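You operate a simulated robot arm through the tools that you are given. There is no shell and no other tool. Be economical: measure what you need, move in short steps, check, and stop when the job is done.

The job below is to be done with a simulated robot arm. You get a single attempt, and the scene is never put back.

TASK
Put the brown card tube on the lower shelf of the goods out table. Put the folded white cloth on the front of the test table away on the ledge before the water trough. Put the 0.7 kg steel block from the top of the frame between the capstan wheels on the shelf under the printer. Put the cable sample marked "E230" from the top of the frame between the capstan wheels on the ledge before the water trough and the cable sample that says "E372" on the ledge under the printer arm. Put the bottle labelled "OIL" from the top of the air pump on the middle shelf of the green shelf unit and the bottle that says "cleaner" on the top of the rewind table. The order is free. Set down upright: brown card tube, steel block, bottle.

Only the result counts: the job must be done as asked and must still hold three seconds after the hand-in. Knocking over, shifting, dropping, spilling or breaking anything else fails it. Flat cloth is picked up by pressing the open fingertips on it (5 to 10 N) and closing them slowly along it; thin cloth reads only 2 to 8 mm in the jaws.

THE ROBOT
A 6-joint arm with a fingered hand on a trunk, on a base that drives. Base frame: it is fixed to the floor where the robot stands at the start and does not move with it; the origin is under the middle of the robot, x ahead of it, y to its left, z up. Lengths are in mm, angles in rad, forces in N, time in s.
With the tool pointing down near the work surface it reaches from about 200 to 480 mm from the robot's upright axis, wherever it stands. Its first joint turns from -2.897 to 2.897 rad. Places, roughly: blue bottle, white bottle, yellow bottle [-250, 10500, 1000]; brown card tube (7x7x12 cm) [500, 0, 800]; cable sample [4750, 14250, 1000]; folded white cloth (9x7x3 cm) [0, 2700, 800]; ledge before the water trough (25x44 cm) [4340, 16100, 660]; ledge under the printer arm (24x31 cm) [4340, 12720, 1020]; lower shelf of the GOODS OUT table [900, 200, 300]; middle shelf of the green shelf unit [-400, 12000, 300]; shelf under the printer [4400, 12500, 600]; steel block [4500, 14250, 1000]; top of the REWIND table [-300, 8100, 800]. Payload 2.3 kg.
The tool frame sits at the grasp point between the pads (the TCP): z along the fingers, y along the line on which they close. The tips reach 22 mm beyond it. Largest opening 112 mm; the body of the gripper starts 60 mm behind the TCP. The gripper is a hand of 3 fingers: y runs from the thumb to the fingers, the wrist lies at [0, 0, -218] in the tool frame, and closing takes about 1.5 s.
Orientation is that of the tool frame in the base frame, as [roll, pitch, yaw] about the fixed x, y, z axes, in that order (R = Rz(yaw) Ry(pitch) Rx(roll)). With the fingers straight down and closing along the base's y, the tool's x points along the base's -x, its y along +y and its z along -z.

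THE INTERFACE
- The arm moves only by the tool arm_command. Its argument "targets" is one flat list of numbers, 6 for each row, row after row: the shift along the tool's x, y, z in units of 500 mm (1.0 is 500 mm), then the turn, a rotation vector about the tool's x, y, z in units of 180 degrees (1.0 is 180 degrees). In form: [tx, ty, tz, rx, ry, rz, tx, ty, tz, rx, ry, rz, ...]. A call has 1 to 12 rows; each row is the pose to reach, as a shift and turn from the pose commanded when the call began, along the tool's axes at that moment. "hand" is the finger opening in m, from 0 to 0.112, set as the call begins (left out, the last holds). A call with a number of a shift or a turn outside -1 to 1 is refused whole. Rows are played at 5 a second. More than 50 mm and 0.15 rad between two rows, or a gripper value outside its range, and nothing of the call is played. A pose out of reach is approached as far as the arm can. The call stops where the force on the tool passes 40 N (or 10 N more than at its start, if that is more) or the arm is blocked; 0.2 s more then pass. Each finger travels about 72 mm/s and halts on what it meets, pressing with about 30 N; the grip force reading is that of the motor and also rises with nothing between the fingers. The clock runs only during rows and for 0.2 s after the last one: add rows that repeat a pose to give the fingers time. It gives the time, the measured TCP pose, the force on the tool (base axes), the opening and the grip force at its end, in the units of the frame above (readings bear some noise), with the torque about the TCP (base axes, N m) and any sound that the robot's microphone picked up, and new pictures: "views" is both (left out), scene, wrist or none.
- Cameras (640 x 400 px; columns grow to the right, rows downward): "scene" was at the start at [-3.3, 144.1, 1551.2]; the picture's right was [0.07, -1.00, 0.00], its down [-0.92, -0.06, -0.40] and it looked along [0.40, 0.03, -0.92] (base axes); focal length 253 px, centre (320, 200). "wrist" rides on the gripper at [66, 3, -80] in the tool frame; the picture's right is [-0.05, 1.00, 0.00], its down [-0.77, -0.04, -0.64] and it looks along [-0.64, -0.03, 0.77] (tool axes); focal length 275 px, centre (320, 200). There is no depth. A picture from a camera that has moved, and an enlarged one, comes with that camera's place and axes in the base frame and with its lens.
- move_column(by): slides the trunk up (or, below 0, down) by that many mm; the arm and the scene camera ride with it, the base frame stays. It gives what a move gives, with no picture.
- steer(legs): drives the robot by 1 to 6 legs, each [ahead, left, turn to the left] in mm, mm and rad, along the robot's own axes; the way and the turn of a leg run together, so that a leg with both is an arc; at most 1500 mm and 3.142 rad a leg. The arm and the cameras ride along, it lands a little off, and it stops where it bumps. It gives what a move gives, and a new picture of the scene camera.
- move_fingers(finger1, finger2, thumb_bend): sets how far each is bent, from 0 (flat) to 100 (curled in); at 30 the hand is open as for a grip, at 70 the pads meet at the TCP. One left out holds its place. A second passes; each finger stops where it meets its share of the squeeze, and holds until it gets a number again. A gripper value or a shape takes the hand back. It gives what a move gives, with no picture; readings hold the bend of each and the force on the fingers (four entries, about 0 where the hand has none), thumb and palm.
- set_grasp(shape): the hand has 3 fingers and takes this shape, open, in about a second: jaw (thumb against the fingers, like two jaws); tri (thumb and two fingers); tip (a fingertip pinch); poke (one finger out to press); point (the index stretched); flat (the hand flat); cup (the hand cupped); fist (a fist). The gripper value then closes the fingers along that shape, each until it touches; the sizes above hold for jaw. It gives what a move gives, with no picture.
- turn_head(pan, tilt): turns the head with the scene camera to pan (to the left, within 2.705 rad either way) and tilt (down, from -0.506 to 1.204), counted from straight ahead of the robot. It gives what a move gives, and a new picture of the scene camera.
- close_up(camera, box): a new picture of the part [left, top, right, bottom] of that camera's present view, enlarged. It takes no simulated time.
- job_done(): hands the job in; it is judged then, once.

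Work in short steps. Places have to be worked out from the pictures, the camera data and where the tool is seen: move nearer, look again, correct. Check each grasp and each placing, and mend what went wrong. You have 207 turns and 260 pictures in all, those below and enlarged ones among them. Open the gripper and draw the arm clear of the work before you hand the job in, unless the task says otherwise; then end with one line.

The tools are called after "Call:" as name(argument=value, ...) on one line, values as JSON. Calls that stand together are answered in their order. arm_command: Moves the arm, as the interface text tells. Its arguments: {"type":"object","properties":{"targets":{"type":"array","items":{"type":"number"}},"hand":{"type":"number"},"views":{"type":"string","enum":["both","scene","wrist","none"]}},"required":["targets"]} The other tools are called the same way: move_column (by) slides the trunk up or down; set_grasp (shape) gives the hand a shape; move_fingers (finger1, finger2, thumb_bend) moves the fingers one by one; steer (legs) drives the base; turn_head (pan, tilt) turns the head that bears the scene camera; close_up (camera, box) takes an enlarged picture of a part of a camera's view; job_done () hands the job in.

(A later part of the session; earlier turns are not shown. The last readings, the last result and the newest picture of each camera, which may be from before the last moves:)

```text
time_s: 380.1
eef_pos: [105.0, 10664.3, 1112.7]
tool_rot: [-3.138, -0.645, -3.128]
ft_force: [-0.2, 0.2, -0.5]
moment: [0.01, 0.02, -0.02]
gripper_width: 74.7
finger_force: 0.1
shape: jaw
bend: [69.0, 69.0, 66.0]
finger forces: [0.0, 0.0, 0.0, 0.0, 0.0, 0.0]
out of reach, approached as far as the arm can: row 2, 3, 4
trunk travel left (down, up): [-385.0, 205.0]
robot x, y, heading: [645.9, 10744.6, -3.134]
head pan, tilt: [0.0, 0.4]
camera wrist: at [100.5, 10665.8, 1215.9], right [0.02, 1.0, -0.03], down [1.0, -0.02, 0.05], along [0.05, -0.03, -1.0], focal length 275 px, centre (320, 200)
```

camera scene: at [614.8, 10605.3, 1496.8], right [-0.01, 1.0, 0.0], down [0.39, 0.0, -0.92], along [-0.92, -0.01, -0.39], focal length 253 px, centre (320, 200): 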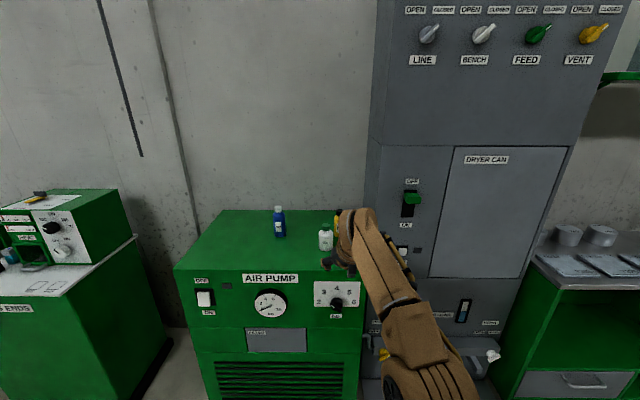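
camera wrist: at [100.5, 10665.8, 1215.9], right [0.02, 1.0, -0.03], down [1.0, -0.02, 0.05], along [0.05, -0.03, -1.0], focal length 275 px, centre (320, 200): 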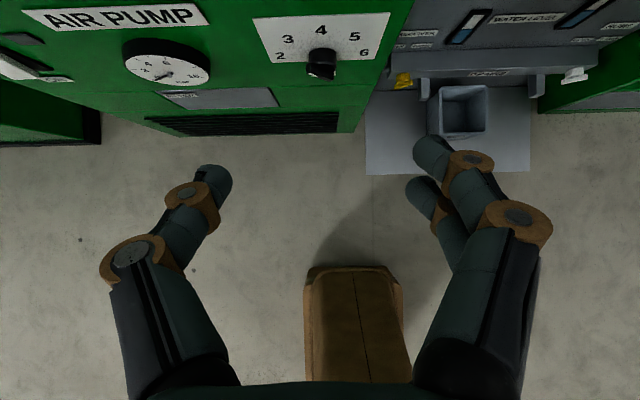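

Reach is limited with a low trunk, so I raise the trunk 100 mm, keep the robot clear of the floor mat, and drive nearer.

Call:
move_column(by=100)

Call:
steer(legs=[[0, 55, -0.007], [330, 0, 0]])

Call:
arm_command(targets=[0, 0.04, 0, 0, 0, 0, 0, 0.08, 0, 0, 0, 0, 0, 0.12, 0, 0, 0, 0, 0, 0.12, 0, 0, 0, 0], views="wrist")

```text
time_s: 381.4
eef_pos: [105.1, 10663.1, 1212.1]
tool_rot: [-3.137, -0.643, -3.128]
ft_force: [0.7, -0.1, -0.2]
moment: [-0.01, -0.02, 0.0]
gripper_width: 74.6
finger_force: 0.0
shape: jaw
bend: [69.0, 69.0, 66.0]
finger forces: [0.0, 0.0, 0.0, 0.1, 0.0, 0.0]
trunk travel left (down, up): [-485.0, 105.0]
robot x, y, heading: [648.8, 10750.2, -3.137]
head pan, tilt: [0.0, 0.4]
```

```text
time_s: 384.1
eef_pos: [-223.2, 10611.1, 1212.4]
tool_rot: [-3.136, -0.642, -3.134]
ft_force: [-0.5, 0.7, 0.2]
moment: [-0.01, -0.05, -0.03]
gripper_width: 74.7
finger_force: 0.2
shape: jaw
bend: [69.0, 69.0, 66.0]
finger forces: [0.0, 0.1, 0.0, 0.2, 0.1, 0.0]
trunk travel left (down, up): [-485.0, 105.0]
robot x, y, heading: [323.1, 10691.8, -3.138]
head pan, tilt: [0.0, 0.4]
camera scene: at [287.1, 10550.1, 1596.8], right [0.0, 1.0, 0.0], down [0.39, 0.0, -0.92], along [-0.92, 0.0, -0.39], focal length 253 px, centre (320, 200)
```

scene: 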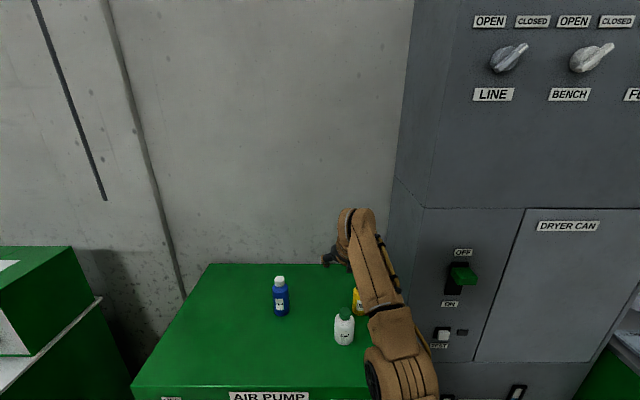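

```text
time_s: 385.1
eef_pos: [-222.6, 10670.9, 1211.3]
tool_rot: [-3.138, -0.643, -3.135]
ft_force: [-1.0, 0.5, 0.6]
moment: [-0.01, 0.03, 0.0]
gripper_width: 75.0
finger_force: 0.1
shape: jaw
bend: [69.0, 69.0, 66.0]
finger forces: [0.1, 0.0, 0.0, 0.0, 0.0, 0.1]
trunk travel left (down, up): [-485.0, 105.0]
robot x, y, heading: [323.2, 10695.6, -3.14]
head pan, tilt: [0.0, 0.4]
camera wrist: at [-227.2, 10672.9, 1314.3], right [0.03, 1.0, -0.03], down [1.0, -0.03, 0.05], along [0.05, -0.03, -1.0], focal length 275 px, centre (320, 200)
```

wrist: 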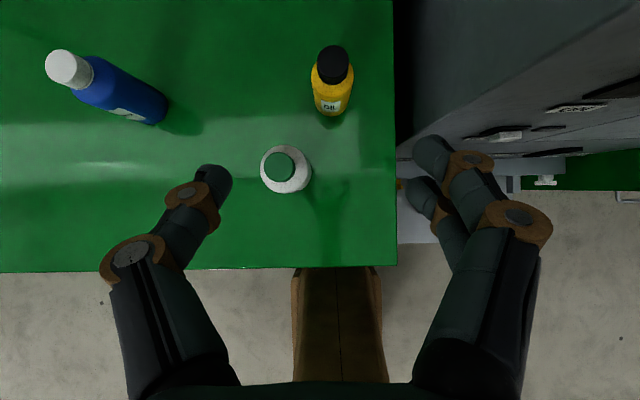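

Refined: pump top z≈922, OIL at (-344, 10681), SOAP at (-247, 10625). I drive 100 mm, narrow the hand to 70 mm and descend to just above the cap.

Call:
steer(legs=[[100, 0, 0]])

Call:
arm_command(targets=[-0.019, 0.01, 0.058, 0, 0, 0, -0.052, 0.02, 0.119, 0, 0, 0, -0.09, 0.02, 0.17, 0, 0, 0, -0.11, 0.02, 0.198, 0, 0, 0, -0.11, 0.02, 0.198, 0, 0, 0], hand=0.07, views="wrist")

```text
time_s: 386.3
eef_pos: [-323.8, 10670.0, 1211.3]
tool_rot: [-3.138, -0.644, -3.137]
ft_force: [-0.2, -0.1, -0.4]
moment: [0.02, 0.01, 0.02]
gripper_width: 74.7
finger_force: 0.0
shape: jaw
bend: [69.0, 69.0, 66.0]
finger forces: [0.0, 0.0, 0.0, 0.0, 0.0, 0.1]
trunk travel left (down, up): [-485.0, 105.0]
robot x, y, heading: [220.1, 10692.5, -3.144]
head pan, tilt: [0.0, 0.4]
camera scene: at [186.8, 10550.0, 1596.8], right [0.0, 1.0, 0.0], down [0.39, 0.0, -0.92], along [-0.92, 0.0, -0.39], focal length 253 px, centre (320, 200)
```

scene: 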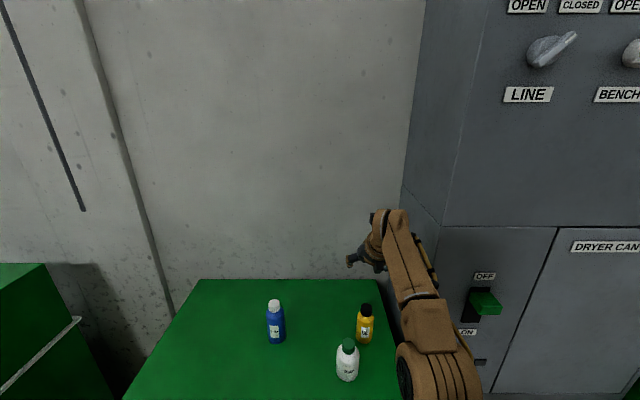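

```text
time_s: 387.5
eef_pos: [-338.1, 10680.6, 1098.2]
tool_rot: [-3.139, -0.644, -3.137]
ft_force: [0.3, 0.2, 0.6]
moment: [0.03, 0.0, -0.02]
gripper_width: 70.4
finger_force: 0.0
shape: jaw
bend: [71.0, 71.0, 69.0]
finger forces: [0.0, 0.0, 0.0, 0.0, 0.1, 0.1]
trunk travel left (down, up): [-485.0, 105.0]
robot x, y, heading: [224.0, 10691.9, -3.137]
head pan, tilt: [0.0, 0.4]
camera wrist: at [-343.9, 10683.2, 1201.4], right [0.03, 1.0, -0.03], down [1.0, -0.03, 0.05], along [0.04, -0.03, -1.0], focal length 275 px, centre (320, 200)
```

wrist: 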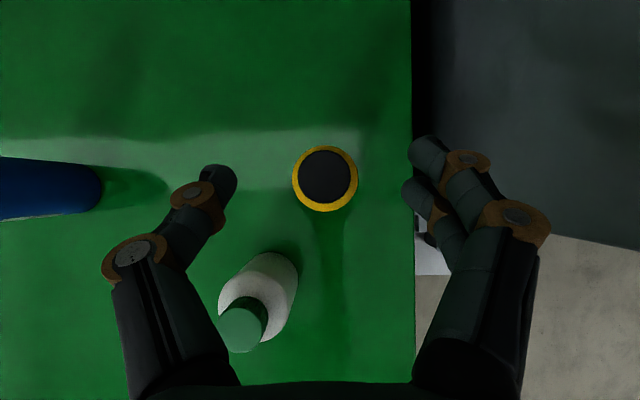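

OIL lies at (-352, 10681). I move 14 mm forward, then descend to TCP z≈1005.

Call:
arm_command(targets=[0.0224, 0, 0.0168, 0, 0, 0, -0.008, 0, 0.057, 0, 0, 0, -0.038, 0, 0.097, 0, 0, 0, -0.068, 0, 0.137, 0, 0, 0, -0.089, 0, 0.1656, 0, 0, 0, -0.089, 0, 0.1656, 0, 0, 0], views="wrist")

```text
time_s: 388.9
eef_pos: [-351.0, 10677.2, 1005.1]
tool_rot: [-3.139, -0.643, -3.136]
ft_force: [-0.1, 0.7, 0.1]
moment: [0.03, -0.02, -0.02]
gripper_width: 70.4
finger_force: 0.1
shape: jaw
bend: [71.0, 71.0, 69.0]
finger forces: [0.0, 0.0, 0.1, 0.0, 0.0, 0.0]
trunk travel left (down, up): [-485.0, 105.0]
robot x, y, heading: [225.5, 10693.7, -3.142]
head pan, tilt: [0.0, 0.4]
camera wrist: at [-356.6, 10680.4, 1107.9], right [0.03, 1.0, -0.03], down [1.0, -0.03, 0.05], along [0.04, -0.03, -1.0], focal length 275 px, centre (320, 200)
```

wrist: 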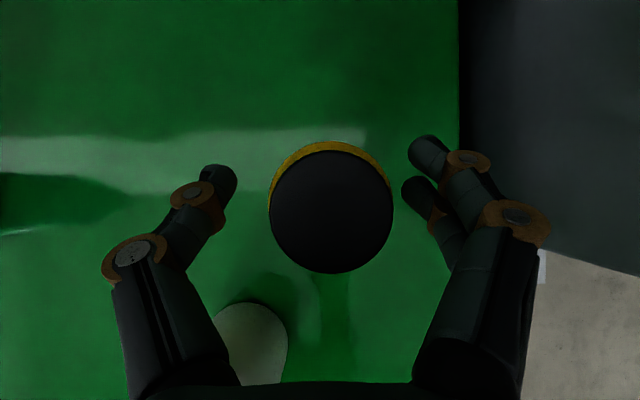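

Centred around the bottle. Close the hand.

Call:
arm_command(targets=[0, 0.006, 0, 0, 0, 0, 0, 0.006, 0, 0, 0, 0, 0, 0.006, 0, 0, 0, 0, 0, 0.006, 0, 0, 0, 0, 0, 0.006, 0, 0, 0, 0, 0, 0.006, 0, 0, 0, 0, 0, 0.006, 0, 0, 0, 0], hand=0.03, views="none")

Call:
arm_command(targets=[0.018, 0, -0.024, 0, 0, 0, 0.06, 0, -0.08, 0, 0, 0, 0.11, 0, -0.147, 0, 0, 0, 0.144, 0, -0.192, 0, 0, 0, 0.144, 0, -0.192, 0, 0, 0], views="wrist")

```text
time_s: 390.5
eef_pos: [-352.5, 10681.3, 1004.8]
tool_rot: [-3.137, -0.644, -3.138]
ft_force: [-0.8, -0.5, -0.8]
moment: [0.04, -0.01, 0.01]
gripper_width: 0.2
finger_force: 30.3
shape: jaw
bend: [70.0, 74.0, 77.0]
finger forces: [0.0, 0.0, 0.0, 0.0, 0.0, 0.0]
trunk travel left (down, up): [-485.0, 105.0]
robot x, y, heading: [224.5, 10691.6, -3.144]
head pan, tilt: [0.0, 0.4]
```

```text
time_s: 391.7
eef_pos: [-351.5, 10682.3, 1127.1]
tool_rot: [-3.137, -0.646, -3.137]
ft_force: [0.8, 0.3, 0.2]
moment: [-0.04, 0.0, -0.02]
gripper_width: 0.0
finger_force: 29.5
shape: jaw
bend: [70.0, 74.0, 77.0]
finger forces: [0.1, 0.0, 0.1, 0.0, 0.0, 0.1]
trunk travel left (down, up): [-485.0, 105.0]
robot x, y, heading: [221.2, 10694.6, -3.141]
head pan, tilt: [0.0, 0.4]
camera wrist: at [-356.0, 10684.8, 1230.6], right [0.03, 1.0, -0.03], down [1.0, -0.03, 0.05], along [0.05, -0.03, -1.0], focal length 275 px, centre (320, 200)
```

wrist: 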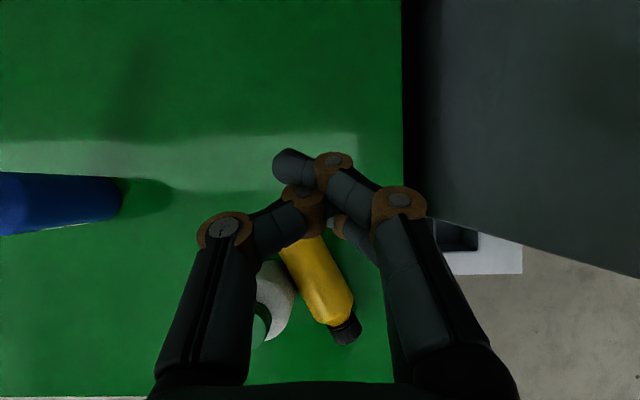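

The fingers closed on nothing: the bottle slipped out toward the robot. I look at the scene camera before doing anything else.

Call:
turn_head(pan=-0.05, tilt=0.85)

Call:
close_up(camera="scene", box=[240, 120, 440, 245])

```text
time_s: 392.6
eef_pos: [-351.8, 10681.3, 1127.6]
tool_rot: [-3.138, -0.643, -3.136]
ft_force: [-0.5, -0.5, 0.4]
moment: [0.01, -0.01, 0.02]
gripper_width: 0.3
finger_force: 30.2
shape: jaw
bend: [70.0, 74.0, 77.0]
finger forces: [0.0, 0.0, 0.1, 0.0, 0.1, 0.0]
trunk travel left (down, up): [-485.0, 105.0]
robot x, y, heading: [220.8, 10691.9, -3.14]
head pan, tilt: [-0.051, 0.85]
camera scene: at [202.4, 10554.0, 1557.7], right [0.05, 1.0, 0.0], down [0.75, -0.04, -0.66], along [-0.66, 0.03, -0.75], focal length 253 px, centre (320, 200)
```

scene: 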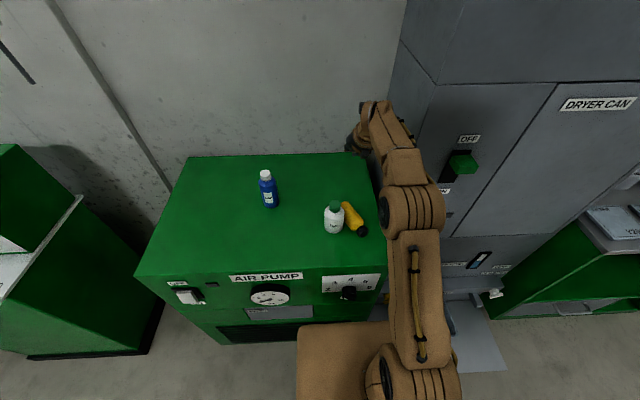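

```text
3.20 times, centred on (340, 182) of scene
camera zoom: at [202.4, 10554.0, 1557.7], right [0.05, 1.0, 0.0], down [0.75, -0.04, -0.66], along [-0.66, 0.03, -0.75], focal length 809 px, centre (256, 256)
```

zoom: 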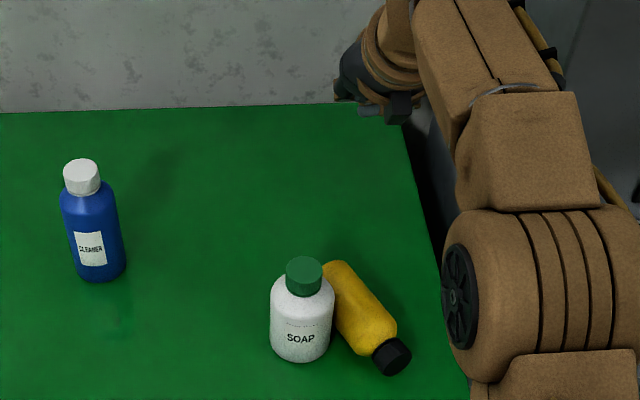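

OIL has fallen on its side on the pump top (cap toward the robot, about 16 mm from SOAP); it stays on the pump. I open the hand, back off 90 mm and look straight down to plan a regrasp.

Call:
steer(legs=[[90, 0, 0]])

```text
time_s: 393.7
eef_pos: [-431.4, 10690.3, 1130.9]
tool_rot: [-3.129, -0.65, 3.138]
ft_force: [-1.1, 0.5, -0.3]
moment: [0.0, -0.04, -0.03]
gripper_width: 0.0
finger_force: 30.4
shape: jaw
bend: [70.0, 74.0, 77.0]
finger forces: [0.0, 0.0, 0.0, 0.0, 0.0, 0.0]
trunk travel left (down, up): [-485.0, 105.0]
robot x, y, heading: [133.5, 10687.4, 3.136]
head pan, tilt: [-0.051, 0.85]
camera scene: at [132.0, 10547.5, 1559.5], right [0.05, 1.0, 0.0], down [0.74, -0.04, -0.67], along [-0.67, 0.04, -0.74], focal length 253 px, centre (320, 200)
```

scene: 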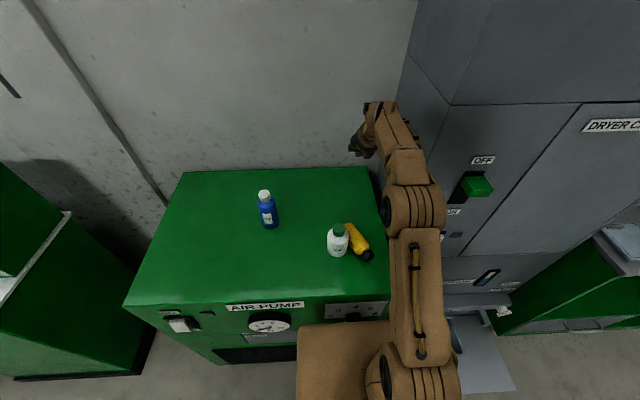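

I drove the wrong way (toward the pump) and may have touched its front. I reverse now and check everything.

Call:
steer(legs=[[-170, 0, 0]])

Call:
close_up(camera="scene", box=[220, 160, 420, 285])

```text
time_s: 395.1
eef_pos: [-271.0, 10694.3, 1122.1]
tool_rot: [-3.123, -0.639, 3.134]
ft_force: [-0.3, -0.5, -0.4]
moment: [-0.01, 0.01, -0.01]
gripper_width: 0.0
finger_force: 30.2
shape: jaw
bend: [70.0, 74.0, 77.0]
finger forces: [0.0, 0.2, 0.0, 0.1, 0.1, 0.1]
trunk travel left (down, up): [-485.0, 105.0]
robot x, y, heading: [306.4, 10692.3, 3.134]
head pan, tilt: [-0.051, 0.85]
camera scene: at [286.7, 10552.4, 1557.7], right [0.05, 1.0, 0.0], down [0.75, -0.04, -0.66], along [-0.66, 0.04, -0.75], focal length 253 px, centre (320, 200)
```

scene: 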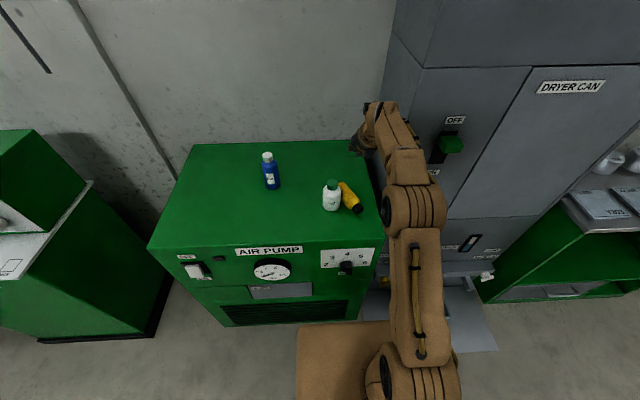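

```text
3.20 times, centred on (320, 222) of scene
camera zoom: at [286.7, 10552.4, 1557.7], right [0.05, 1.0, 0.0], down [0.75, -0.04, -0.66], along [-0.66, 0.04, -0.75], focal length 809 px, centre (320, 128)
```

zoom: 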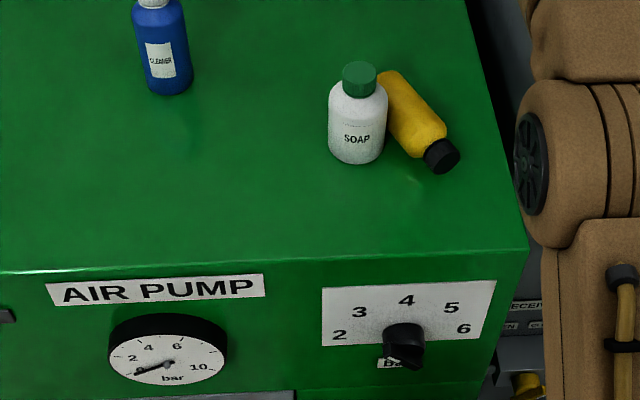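

Nothing seems displaced (pump label position checks out). I open the hand and look with the wrist camera.

Call:
arm_command(targets=[0, 0, 0, 0, 0, 0, 0, 0, 0, 0, 0, 0, 0, 0, 0, 0, 0, 0, 0, 0, 0, 0, 0, 0, 0, 0, 0, 0, 0, 0], hand=0.09, views="wrist")

```text
time_s: 396.4
eef_pos: [-272.0, 10693.1, 1121.1]
tool_rot: [-3.124, -0.639, 3.134]
ft_force: [0.2, -0.5, 0.6]
moment: [0.0, 0.02, -0.01]
gripper_width: 89.9
finger_force: 0.0
shape: jaw
bend: [59.0, 59.0, 55.0]
finger forces: [0.2, 0.1, 0.0, 0.0, 0.0, 0.0]
trunk travel left (down, up): [-485.0, 105.0]
robot x, y, heading: [305.1, 10688.5, 3.137]
head pan, tilt: [-0.051, 0.85]
camera wrist: at [-276.9, 10697.4, 1225.2], right [0.03, 1.0, -0.04], down [1.0, -0.03, 0.05], along [0.05, -0.04, -1.0], focal length 275 px, centre (320, 200)
```

wrist: 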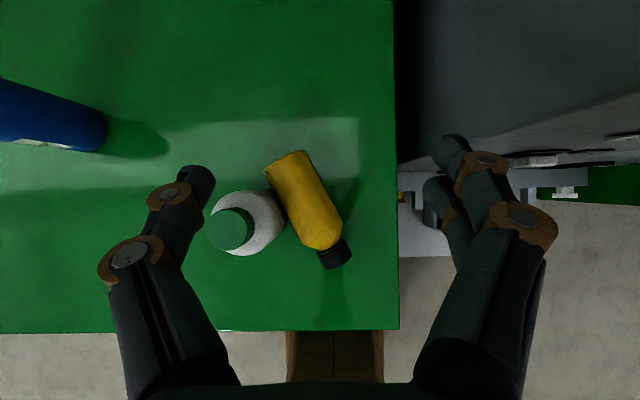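

The OIL bottle lies from (-303, 10654) to its cap end (-201, 10701), nearly touching SOAP near its base, so I'll grip it by the cap. With a 45° hand aligned to its axis, a 180° spin about the tool axis will then set it upright. I align the hand above the cap.

Call:
arm_command(targets=[-0.052, 0.002, 0.018, 0.0225, 0.0116, -0.0262, -0.104, 0.004, 0.036, 0.0451, 0.0232, -0.0524, -0.156, 0.006, 0.054, 0.0676, 0.0349, -0.0786, -0.208, 0.008, 0.072, 0.0902, 0.0465, -0.1048, -0.208, 0.008, 0.072, 0.0902, 0.0465, -0.1048], hand=0.06, views="wrist")

```text
time_s: 397.6
eef_pos: [-208.2, 10697.8, 1032.2]
tool_rot: [-3.126, -0.792, -2.717]
ft_force: [0.6, -0.2, 0.7]
moment: [-0.02, 0.01, -0.01]
gripper_width: 60.8
finger_force: 0.0
shape: jaw
bend: [72.0, 72.0, 70.0]
finger forces: [0.1, 0.1, 0.0, 0.0, 0.0, 0.1]
trunk travel left (down, up): [-485.0, 105.0]
robot x, y, heading: [305.5, 10686.9, 3.139]
head pan, tilt: [-0.051, 0.85]
camera wrist: at [-201.1, 10706.4, 1135.0], right [-0.39, 0.92, -0.05], down [0.92, 0.39, -0.1], along [-0.08, -0.08, -0.99], focal length 275 px, centre (320, 200)
```

wrist: 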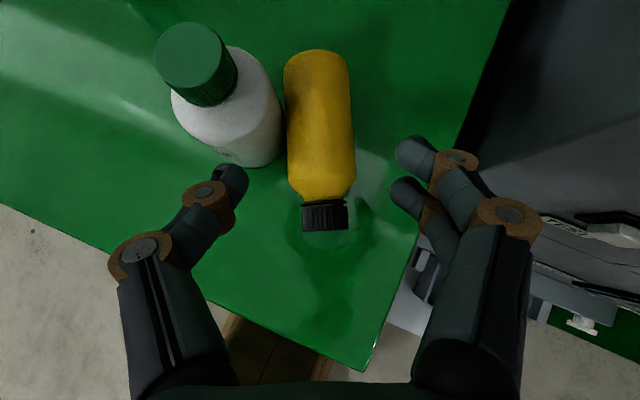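

Alignment is excellent: TCP is right above the cap. I descend to z≈944.

Call:
arm_command(targets=[-0.042, 0, 0.0415, 0, 0, 0, -0.08, 0, 0.079, 0, 0, 0, -0.11, 0, 0.1085, 0, 0, 0, -0.1225, 0, 0.1208, 0, 0, 0, -0.1225, 0, 0.1208, 0, 0, 0], views="wrist")

```text
time_s: 398.8
eef_pos: [-209.2, 10694.8, 945.6]
tool_rot: [-3.124, -0.792, -2.716]
ft_force: [-0.8, -0.2, 1.9]
moment: [0.08, 0.02, -0.01]
gripper_width: 60.4
finger_force: 0.1
shape: jaw
bend: [72.0, 72.0, 70.0]
finger forces: [0.0, 1.6, 0.0, 0.0, 0.0, 0.0]
trunk travel left (down, up): [-485.0, 105.0]
robot x, y, heading: [305.1, 10685.8, 3.142]
head pan, tilt: [-0.051, 0.85]
camera wrist: at [-200.8, 10703.5, 1048.6], right [-0.39, 0.92, -0.04], down [0.92, 0.39, -0.1], along [-0.08, -0.08, -0.99], focal length 275 px, centre (320, 200)
```

wrist: 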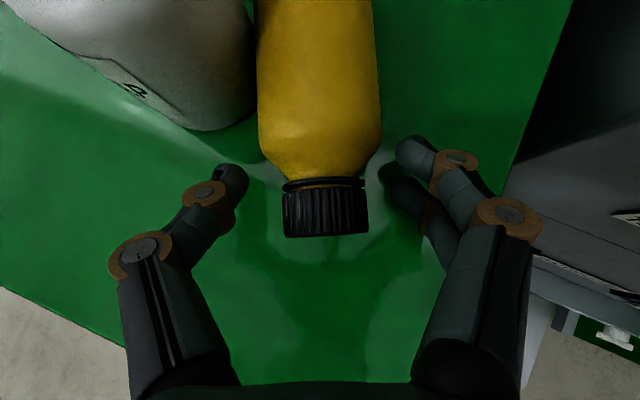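

The cap is between the fingers and a fingertip just grazes the pump top. I close on the cap.

Call:
arm_command(targets=[0.001, 0, -0.001, 0, 0, 0, 0.001, 0, -0.001, 0, 0, 0, 0.001, 0, -0.001, 0, 0, 0, 0.001, 0, -0.001, 0, 0, 0, 0.001, 0, -0.001, 0, 0, 0, 0.001, 0, -0.001, 0, 0, 0], hand=0.01, views="wrist")

```text
time_s: 400.1
eef_pos: [-210.1, 10695.5, 946.8]
tool_rot: [-3.124, -0.794, -2.718]
ft_force: [-0.6, 1.7, -0.5]
moment: [0.0, 0.04, -0.07]
gripper_width: 21.2
finger_force: 29.6
shape: jaw
bend: [74.0, 71.0, 72.0]
finger forces: [13.9, 11.3, 0.0, 0.0, 24.6, 0.0]
trunk travel left (down, up): [-485.0, 105.0]
robot x, y, heading: [306.4, 10689.9, 3.145]
head pan, tilt: [-0.051, 0.85]
camera wrist: at [-201.4, 10703.6, 1049.1], right [-0.39, 0.92, -0.05], down [0.92, 0.39, -0.1], along [-0.08, -0.08, -0.99], focal length 275 px, centre (320, 200)
```

wrist: 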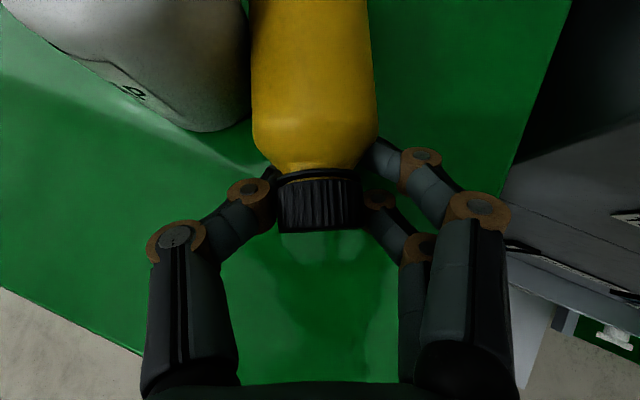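

The cap is gripped (14/11/25 N). I first move a few mm sideways away from SOAP while lifting slightly, then lift.

Call:
arm_command(targets=[0.003, 0.01, -0.003, 0, 0, 0, 0.006, 0.024, -0.006, 0, 0, 0, 0.02, 0.034, -0.02, 0, 0, 0, 0.05, 0.04, -0.049, 0, 0, 0, 0.1, 0.04, -0.0985, 0, 0, 0, 0.16, 0.04, -0.158, 0, 0, 0, 0.16, 0.04, -0.158, 0, 0, 0], views="wrist")

```text
time_s: 401.8
eef_pos: [-218.6, 10713.2, 1057.8]
tool_rot: [-3.123, -0.793, -2.717]
ft_force: [-0.3, -0.1, 0.5]
moment: [0.01, -0.01, 0.01]
gripper_width: 9.5
finger_force: 30.1
shape: jaw
bend: [77.0, 74.0, 76.0]
finger forces: [0.0, 0.0, 0.1, 0.0, 0.0, 0.1]
trunk travel left (down, up): [-485.0, 105.0]
robot x, y, heading: [307.2, 10691.5, 3.135]
head pan, tilt: [-0.051, 0.85]
camera wrist: at [-210.2, 10722.1, 1160.8], right [-0.39, 0.92, -0.05], down [0.92, 0.39, -0.1], along [-0.08, -0.08, -0.99], focal length 275 px, centre (320, 200)
```

wrist: 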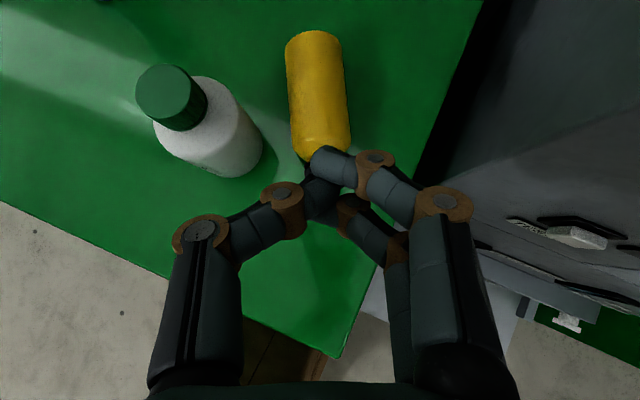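

The cap slipped out, but the bottle is now clear of SOAP. I open the hand and view to regrasp by the body.

Call:
arm_command(targets=[0, 0, 0, 0, 0, 0, 0, 0, 0, 0, 0, 0, 0, 0, 0, 0, 0, 0, 0, 0, 0, 0, 0, 0, 0, 0, 0, 0, 0, 0], hand=0.08, views="wrist")

```text
time_s: 402.9
eef_pos: [-217.7, 10714.3, 1057.8]
tool_rot: [-3.125, -0.792, -2.716]
ft_force: [-0.8, -1.1, -0.6]
moment: [-0.03, 0.01, 0.02]
gripper_width: 79.4
finger_force: 0.1
shape: jaw
bend: [66.0, 66.0, 63.0]
finger forces: [0.1, 0.0, 0.1, 0.1, 0.0, 0.0]
trunk travel left (down, up): [-485.0, 105.0]
robot x, y, heading: [305.6, 10688.3, 3.134]
head pan, tilt: [-0.051, 0.85]
camera wrist: at [-210.1, 10722.1, 1160.6], right [-0.39, 0.92, -0.04], down [0.92, 0.39, -0.1], along [-0.08, -0.08, -0.99], focal length 275 px, centre (320, 200)
```

wrist: 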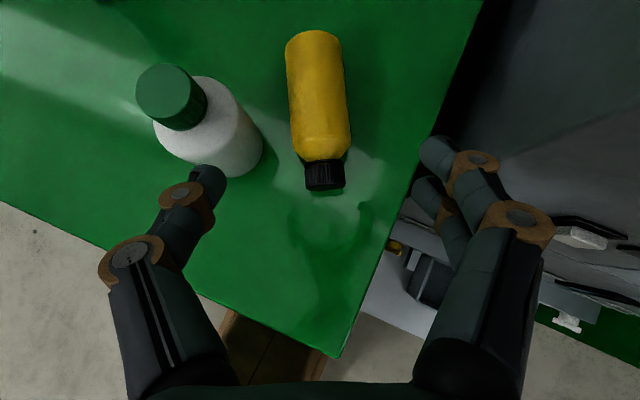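

I'll grip the cap again only to drag the bottle ~70 mm straight back, away from SOAP, then regrasp the body. Descend onto the cap.

Call:
arm_command(targets=[0.014, -0.001, 0.03, 0, 0, 0, -0.026, -0.002, 0.0855, 0, 0, 0, -0.07, -0.0024, 0.145, 0, 0, 0, -0.1, -0.0024, 0.186, 0, 0, 0, -0.1135, -0.0024, 0.2, 0, 0, 0, -0.1135, -0.0024, 0.2, 0, 0, 0], hand=0.06, views="wrist")

```text
time_s: 404.4
eef_pos: [-244.9, 10697.7, 947.4]
tool_rot: [-3.125, -0.793, -2.717]
ft_force: [0.1, 0.6, 0.5]
moment: [0.03, 0.0, -0.02]
gripper_width: 60.6
finger_force: 0.0
shape: jaw
bend: [72.0, 72.0, 70.0]
finger forces: [0.0, 0.0, 0.0, 0.0, 0.0, 0.1]
trunk travel left (down, up): [-485.0, 105.0]
robot x, y, heading: [307.5, 10688.1, 3.138]
head pan, tilt: [-0.051, 0.85]
camera wrist: at [-237.4, 10705.9, 1050.4], right [-0.39, 0.92, -0.04], down [0.92, 0.39, -0.1], along [-0.08, -0.08, -0.99], focal length 275 px, centre (320, 200)
```

wrist: 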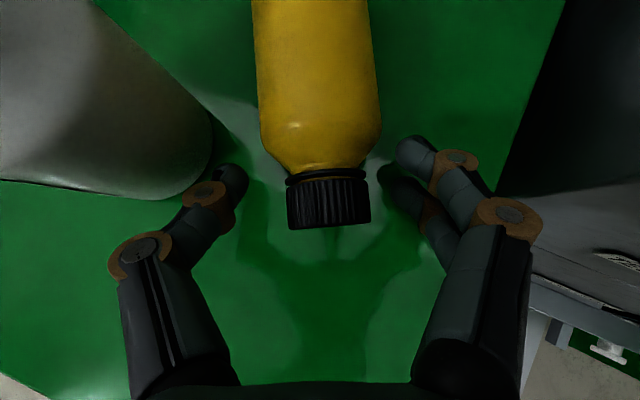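

Close on the cap, then drag 70 mm straight back along the axis without lifting.

Call:
arm_command(targets=[0, 0, 0, 0, 0, 0, 0, 0, 0, 0, 0, 0, 0, 0, 0, 0, 0, 0, 0, 0, 0, 0, 0, 0, 0, 0, 0, 0, 0, 0], hand=0.01, views="none")

Call:
arm_command(targets=[-0.012, 0, -0.0125, 0, 0, 0, -0.024, 0, -0.025, 0, 0, 0, -0.036, 0, -0.0375, 0, 0, 0, -0.048, 0, -0.05, 0, 0, 0, -0.06, 0, -0.0625, 0, 0, 0, -0.072, 0, -0.075, 0, 0, 0, -0.084, 0, -0.087, 0, 0, 0, -0.097, 0, -0.1, 0, 0, 0], views="wrist")

```text
time_s: 405.6
eef_pos: [-246.2, 10697.9, 948.0]
tool_rot: [-3.124, -0.793, -2.715]
ft_force: [-1.2, -0.1, 0.0]
moment: [-0.02, 0.03, -0.08]
gripper_width: 21.6
finger_force: 30.5
shape: jaw
bend: [73.0, 72.0, 72.0]
finger forces: [12.4, 11.8, 0.1, 0.0, 25.1, 0.0]
trunk travel left (down, up): [-485.0, 105.0]
robot x, y, heading: [305.4, 10690.8, 3.133]
head pan, tilt: [-0.051, 0.85]
```

```text
time_s: 407.4
eef_pos: [-182.7, 10729.0, 948.5]
tool_rot: [-3.123, -0.793, -2.719]
ft_force: [0.2, 0.2, 0.7]
moment: [-0.01, 0.03, 0.04]
gripper_width: 20.9
finger_force: 30.3
shape: jaw
bend: [73.0, 72.0, 72.0]
finger forces: [12.0, 12.8, 0.0, 0.1, 24.6, 0.2]
trunk travel left (down, up): [-485.0, 105.0]
robot x, y, heading: [305.0, 10689.7, 3.142]
head pan, tilt: [-0.051, 0.85]
camera wrist: at [-174.5, 10736.8, 1051.3], right [-0.39, 0.92, -0.05], down [0.92, 0.39, -0.1], along [-0.08, -0.08, -0.99], focal length 275 px, centre (320, 200)
```

wrist: 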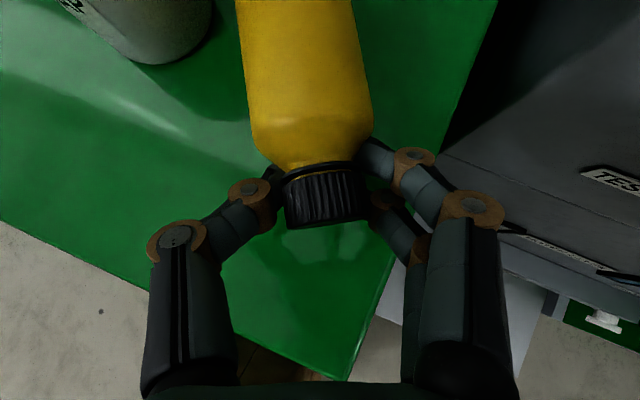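

The bottle is dragged clear of SOAP. I release, align the hand with its axis and slide forward around the body.

Call:
arm_command(targets=[0, 0, 0, 0, 0, 0, 0, 0, 0, 0, 0, 0, 0, 0, 0, 0, 0, 0, 0, 0, 0, 0, 0, 0], hand=0.08, views="none")

Call:
arm_command(targets=[0.002, 0, -0.002, 0.017, 0, -0.0165, 0.002, 0, -0.002, 0.0335, 0, -0.0331, 0.02, -0.004, 0.017, 0.0335, 0, -0.0331, 0.038, -0.008, 0.036, 0.0335, 0, -0.0331, 0.0576, -0.012, 0.0544, 0.0335, 0, -0.0331, 0.0576, -0.012, 0.0544, 0.0335, 0, -0.0331], views="wrist")

```text
time_s: 408.4
eef_pos: [-183.9, 10728.5, 947.7]
tool_rot: [-3.122, -0.792, -2.717]
ft_force: [0.3, 0.5, 0.0]
moment: [0.02, -0.02, -0.04]
gripper_width: 79.7
finger_force: 0.1
shape: jaw
bend: [66.0, 66.0, 63.0]
finger forces: [0.0, 0.0, 0.0, 0.0, 0.0, 0.0]
trunk travel left (down, up): [-485.0, 105.0]
robot x, y, heading: [304.3, 10687.6, 3.143]
head pan, tilt: [-0.051, 0.85]
```

```text
time_s: 409.8
eef_pos: [-215.6, 10706.5, 950.2]
tool_rot: [-3.124, -0.795, -2.57]
ft_force: [-0.4, -0.6, 0.1]
moment: [-0.01, -0.04, 0.01]
gripper_width: 79.6
finger_force: 0.1
shape: jaw
bend: [66.0, 66.0, 63.0]
finger forces: [0.0, 0.0, 0.1, 0.0, 0.0, 0.1]
trunk travel left (down, up): [-485.0, 105.0]
robot x, y, heading: [307.3, 10690.6, 3.135]
head pan, tilt: [-0.051, 0.85]
camera wrist: at [-209.5, 10715.6, 1052.2], right [-0.52, 0.85, -0.04], down [0.85, 0.52, -0.1], along [-0.07, -0.09, -0.99], focal length 275 px, centre (320, 200)
```

wrist: 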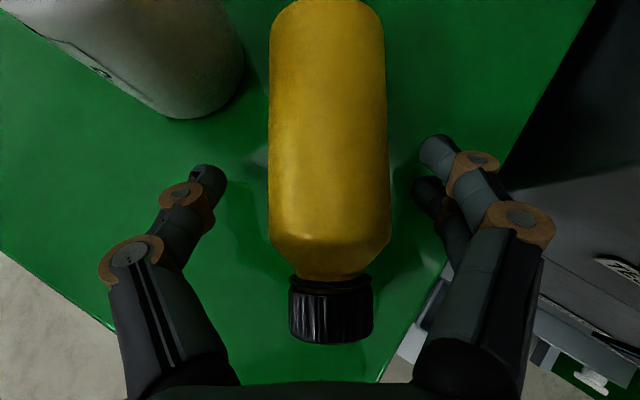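

Well aligned over the body. I lower 3 mm and close.

Call:
arm_command(targets=[-0.0043, 0, 0.0042, 0, 0, 0, -0.0043, 0, 0.0042, 0, 0, 0, -0.0043, 0, 0.0042, 0, 0, 0, -0.0043, 0, 0.0042, 0, 0, 0, -0.0043, 0, 0.0042, 0, 0, 0, -0.0043, 0, 0.0042, 0, 0, 0], hand=0.03, views="wrist")

```text
time_s: 411.1
eef_pos: [-216.0, 10706.7, 946.4]
tool_rot: [-3.125, -0.794, -2.566]
ft_force: [-0.4, -0.1, 0.0]
moment: [0.01, -0.01, -0.02]
gripper_width: 37.2
finger_force: 29.9
shape: jaw
bend: [73.0, 74.0, 70.0]
finger forces: [14.0, 12.5, 0.0, 0.0, 26.3, 0.0]
trunk travel left (down, up): [-485.0, 105.0]
robot x, y, heading: [306.7, 10688.8, 3.138]
head pan, tilt: [-0.051, 0.85]
camera wrist: at [-209.2, 10715.6, 1048.9], right [-0.52, 0.85, -0.04], down [0.85, 0.52, -0.1], along [-0.07, -0.09, -0.99], focal length 275 px, centre (320, 200)
```

wrist: 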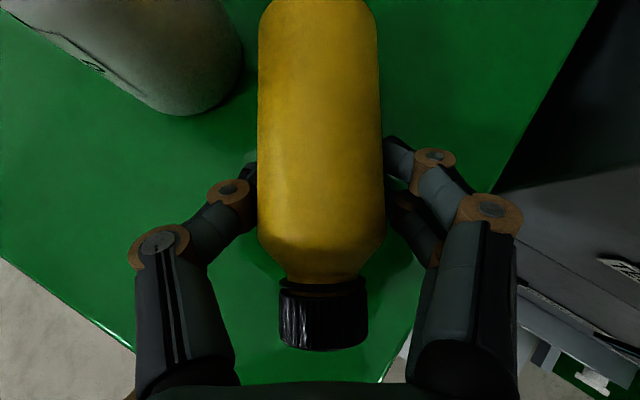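

Gripped firmly on the body (37 mm reading, same offset as other round items). I lift slowly.

Call:
arm_command(targets=[0.007, 0, -0.007, 0, 0, 0, 0.02, 0, -0.02, 0, 0, 0, 0.05, 0, -0.0495, 0, 0, 0, 0.09, 0, -0.089, 0, 0, 0, 0.14, 0, -0.138, 0, 0, 0, 0.18, 0, -0.178, 0, 0, 0, 0.18, 0, -0.178, 0, 0, 0], views="wrist")

```text
time_s: 412.8
eef_pos: [-215.8, 10707.2, 1071.6]
tool_rot: [-3.127, -0.796, -2.571]
ft_force: [0.0, -0.1, -1.3]
moment: [0.03, -0.04, -0.01]
gripper_width: 37.4
finger_force: 30.0
shape: jaw
bend: [73.0, 74.0, 70.0]
finger forces: [14.0, 12.1, 0.0, 0.0, 26.2, 0.0]
trunk travel left (down, up): [-485.0, 105.0]
robot x, y, heading: [305.5, 10688.0, 3.14]
head pan, tilt: [-0.051, 0.85]
camera wrist: at [-209.8, 10716.3, 1175.2], right [-0.52, 0.85, -0.04], down [0.85, 0.52, -0.1], along [-0.07, -0.09, -0.99], focal length 275 px, centre (320, 200)
```

wrist: 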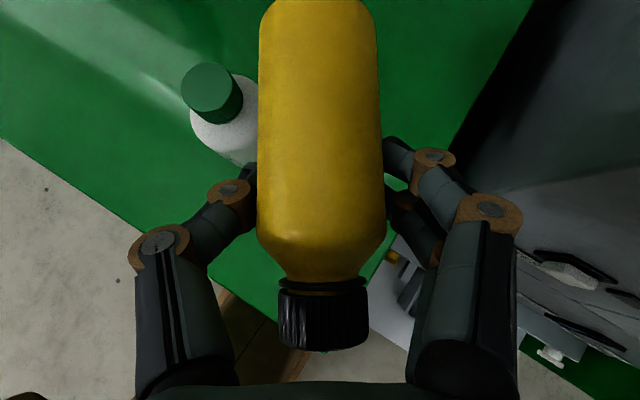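

Held. I back away from the pump into free space, then spin the hand 180° about its axis to set the bottle upright.

Call:
steer(legs=[[-500, 0, 0]])

Call:
arm_command(targets=[0, 0, 0, 0, 0, -0.047, 0, 0, 0, 0, 0, -0.094, 0, 0, 0, 0, 0, -0.141, 0, 0, 0, 0, 0, -0.188, 0, 0, 0, 0, 0, -0.235, 0, 0, 0, 0, 0, -0.282, 0, 0, 0, 0, 0, -0.329, 0, 0, 0, 0, 0, -0.376, 0, 0, 0, 0, 0, -0.423, 0, 0, 0, 0, 0, -0.47, 0, 0, 0, 0, 0, -0.517, 0, 0, 0, 0, 0, -0.564], views="none")

Call:
arm_command(targets=[0, 0, 0, 0, 0, -0.0436, 0, 0, 0, 0, 0, -0.0872, 0, 0, 0, 0, 0, -0.1308, 0, 0, 0, 0, 0, -0.1744, 0, 0, 0, 0, 0, -0.218, 0, 0, 0, 0, 0, -0.2616, 0, 0, 0, 0, 0, -0.3052, 0, 0, 0, 0, 0, -0.3488, 0, 0, 0, 0, 0, -0.3924, 0, 0, 0, 0, 0, -0.436, 0, 0, 0, 0, 0, -0.436], views="both")

```text
time_s: 415.7
eef_pos: [280.0, 10705.4, 1073.1]
tool_rot: [-3.126, -0.794, -2.565]
ft_force: [1.1, -0.3, -1.4]
moment: [0.03, -0.06, 0.02]
gripper_width: 37.4
finger_force: 30.1
shape: jaw
bend: [73.0, 74.0, 70.0]
finger forces: [14.0, 12.1, 0.0, 0.1, 26.3, 0.0]
trunk travel left (down, up): [-485.0, 105.0]
robot x, y, heading: [804.7, 10686.9, 3.143]
head pan, tilt: [-0.051, 0.85]
camera scene: at [782.8, 10551.4, 1557.7], right [0.05, 1.0, 0.0], down [0.75, -0.04, -0.66], along [-0.66, 0.03, -0.75], focal length 253 px, centre (320, 200)
```

scene: 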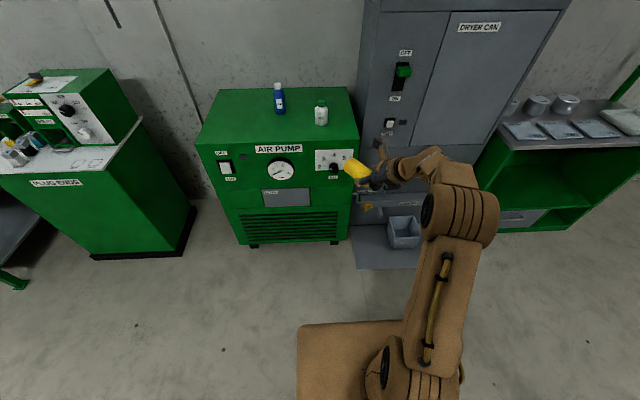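

```text
time_s: 418.3
eef_pos: [279.8, 10705.9, 1070.8]
tool_rot: [2.358, 0.131, -0.84]
ft_force: [0.0, -0.1, -0.8]
moment: [0.0, -0.04, 0.02]
gripper_width: 37.0
finger_force: 30.3
shape: jaw
bend: [73.0, 74.0, 70.0]
finger forces: [13.8, 11.8, 0.1, 0.1, 27.0, 0.1]
trunk travel left (down, up): [-485.0, 105.0]
robot x, y, heading: [805.6, 10686.9, 3.14]
head pan, tilt: [-0.051, 0.85]
```

```text
time_s: 420.7
eef_pos: [243.3, 10677.3, 1101.6]
tool_rot: [3.126, 0.79, 0.572]
ft_force: [0.2, -0.9, -1.1]
moment: [0.01, -0.02, 0.02]
gripper_width: 37.1
finger_force: 30.0
shape: jaw
bend: [73.0, 74.0, 70.0]
finger forces: [14.1, 11.7, 0.0, 0.0, 26.1, 0.1]
out of reach, approached as far as the arm can: row 8, 9, 10, 11
trunk travel left (down, up): [-485.0, 105.0]
robot x, y, heading: [799.7, 10690.3, 3.143]
head pan, tilt: [-0.051, 0.85]
camera scene: at [782.4, 10551.7, 1557.7], right [0.05, 1.0, 0.0], down [0.75, -0.04, -0.66], along [-0.66, 0.03, -0.75], focal length 253 px, centre (320, 200)
camera wrist: at [331.4, 10731.4, 1110.2], right [0.52, -0.85, 0.04], down [-0.1, -0.01, 0.99], along [-0.85, -0.53, -0.09], focal length 275 px, centre (320, 200)
```

scene: 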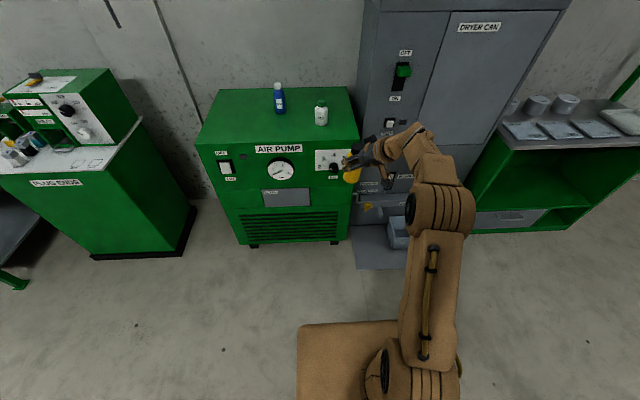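
wrist: 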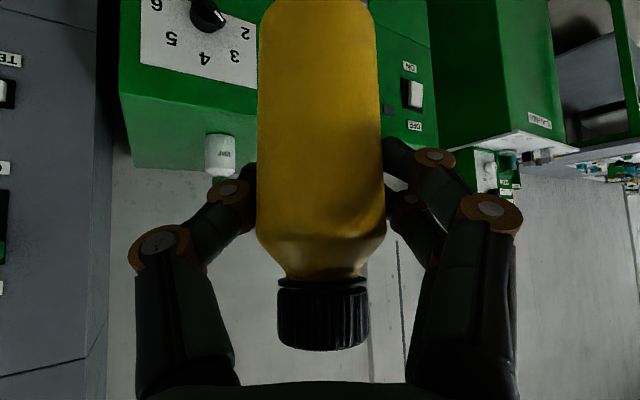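

The bottle is upright in the hand. I turn the hand about the vertical so it points straight at -x again.

Call:
arm_command(targets=[0, 0, 0, 0.0259, 0, 0.0256, 0, 0, 0, 0.0517, 0, 0.0513, 0, 0, 0, 0.0776, 0, 0.0769, 0, 0, 0, 0.1034, 0, 0.1026, 0, 0, 0, 0.1293, 0, 0.1282, 0, 0, 0, 0.1293, 0, 0.1282], views="wrist")

```text
time_s: 422.1
eef_pos: [243.7, 10676.1, 1102.2]
tool_rot: [3.127, 0.788, 0.002]
ft_force: [-0.7, 0.4, -1.2]
moment: [0.01, -0.03, -0.01]
gripper_width: 36.6
finger_force: 30.3
shape: jaw
bend: [73.0, 74.0, 70.0]
finger forces: [14.2, 11.7, 0.1, 0.0, 26.1, 0.0]
trunk travel left (down, up): [-485.0, 105.0]
robot x, y, heading: [803.3, 10686.9, 3.14]
head pan, tilt: [-0.051, 0.85]
camera wrist: at [347.9, 10675.1, 1111.6], right [-0.02, -1.0, 0.04], down [-0.09, 0.05, 0.99], along [-1.0, 0.01, -0.09], focal length 275 px, centre (320, 200)
```

wrist: 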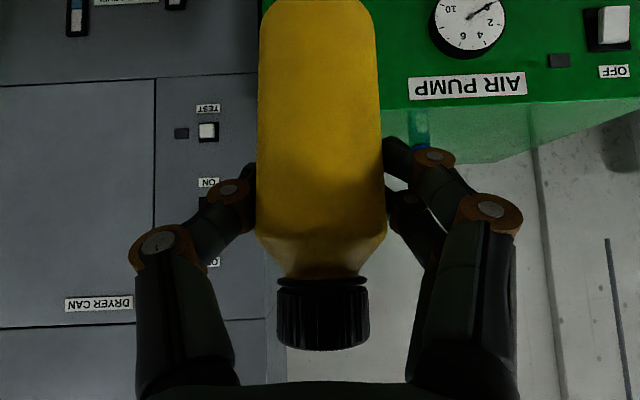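

Upright and pointing straight. I move in front of the green unit and lower trunk and arm.

Call:
steer(legs=[[0, -660, 0], [0, -660, 0]])

Call:
move_column(by=-400)

Call:
move_column(by=-80)

Call:
arm_command(targets=[0.065, 0, 0.065, 0, 0, 0, 0.13, 0, 0.13, 0, 0, 0, 0.195, 0, 0.195, 0, 0, 0, 0.24, 0, 0.24, 0, 0, 0, 0.24, 0, 0.24, 0, 0, 0], views="both")

```text
time_s: 429.0
eef_pos: [240.2, 11993.1, 1103.1]
tool_rot: [3.124, 0.787, 0.007]
ft_force: [-1.0, 1.0, -1.0]
moment: [-0.01, 0.03, 0.01]
gripper_width: 36.8
finger_force: 29.8
shape: jaw
bend: [73.0, 74.0, 70.0]
finger forces: [14.1, 11.6, 0.0, 0.0, 25.9, 0.0]
trunk travel left (down, up): [-485.0, 105.0]
robot x, y, heading: [793.6, 12010.1, -3.139]
head pan, tilt: [-0.051, 0.85]
camera scene: at [777.9, 11870.6, 1557.7], right [0.05, 1.0, 0.0], down [0.75, -0.03, -0.66], along [-0.66, 0.03, -0.75], focal length 253 px, centre (320, 200)
```

scene: 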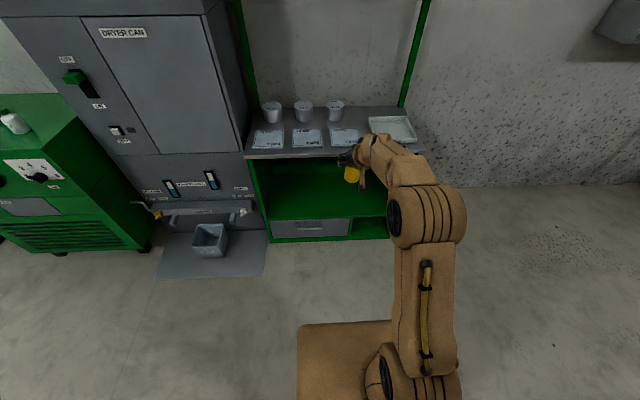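

```text
time_s: 432.8
eef_pos: [239.3, 11992.0, 702.7]
tool_rot: [3.123, 0.789, 0.009]
ft_force: [-0.7, 0.6, -1.6]
moment: [-0.01, 0.02, -0.01]
gripper_width: 36.6
finger_force: 30.3
shape: jaw
bend: [73.0, 74.0, 70.0]
finger forces: [14.0, 11.6, 0.1, 0.1, 26.1, 0.0]
trunk travel left (down, up): [-85.0, 505.0]
robot x, y, heading: [796.6, 12008.9, -3.136]
head pan, tilt: [-0.051, 0.85]
```

```text
time_s: 434.0
eef_pos: [240.0, 11992.6, 622.6]
tool_rot: [3.124, 0.788, 0.009]
ft_force: [-1.1, 0.4, -1.9]
moment: [0.01, -0.01, 0.05]
gripper_width: 36.9
finger_force: 30.0
shape: jaw
bend: [73.0, 74.0, 70.0]
finger forces: [14.1, 11.6, 0.0, 0.0, 25.8, 0.0]
trunk travel left (down, up): [-5.0, 585.0]
robot x, y, heading: [797.8, 12011.0, -3.136]
head pan, tilt: [-0.051, 0.85]
```

```text
time_s: 435.2
eef_pos: [239.1, 11993.4, 451.5]
tool_rot: [3.125, 0.787, 0.007]
ft_force: [-0.4, -0.3, -1.7]
moment: [-0.02, 0.03, 0.02]
gripper_width: 36.4
finger_force: 30.0
shape: jaw
bend: [73.0, 74.0, 70.0]
finger forces: [14.1, 12.0, 0.1, 0.1, 25.8, 0.0]
trunk travel left (down, up): [-5.0, 585.0]
robot x, y, heading: [795.2, 12005.6, -3.138]
head pan, tilt: [-0.051, 0.85]
camera scene: at [778.0, 11870.2, 1077.7], right [0.05, 1.0, 0.0], down [0.75, -0.03, -0.66], along [-0.66, 0.03, -0.75], focal length 253 px, centre (320, 200)
camera wrist: at [342.6, 11991.2, 460.2], right [-0.01, -1.0, 0.05], down [-0.09, 0.05, 0.99], along [-1.0, 0.01, -0.1], focal length 275 px, centre (320, 200)
```

scene: 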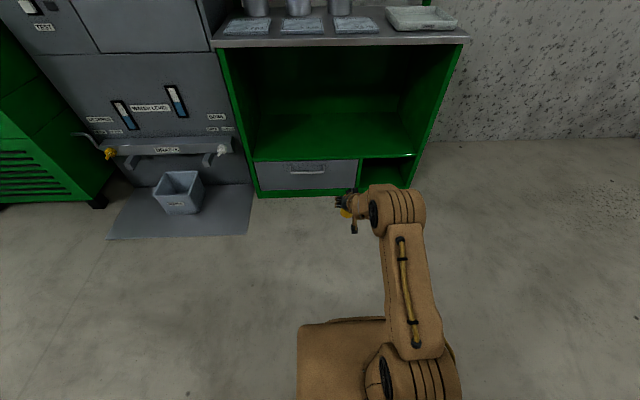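
wrist: 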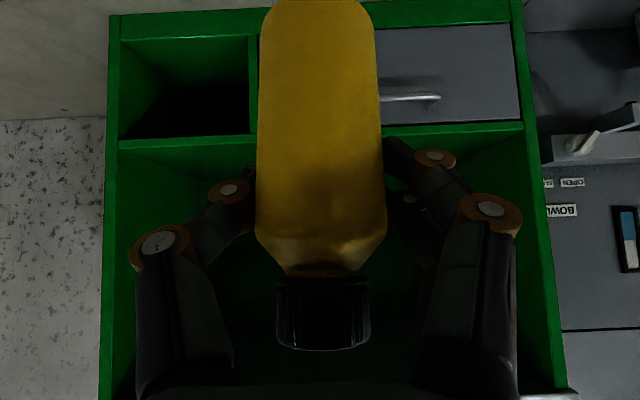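

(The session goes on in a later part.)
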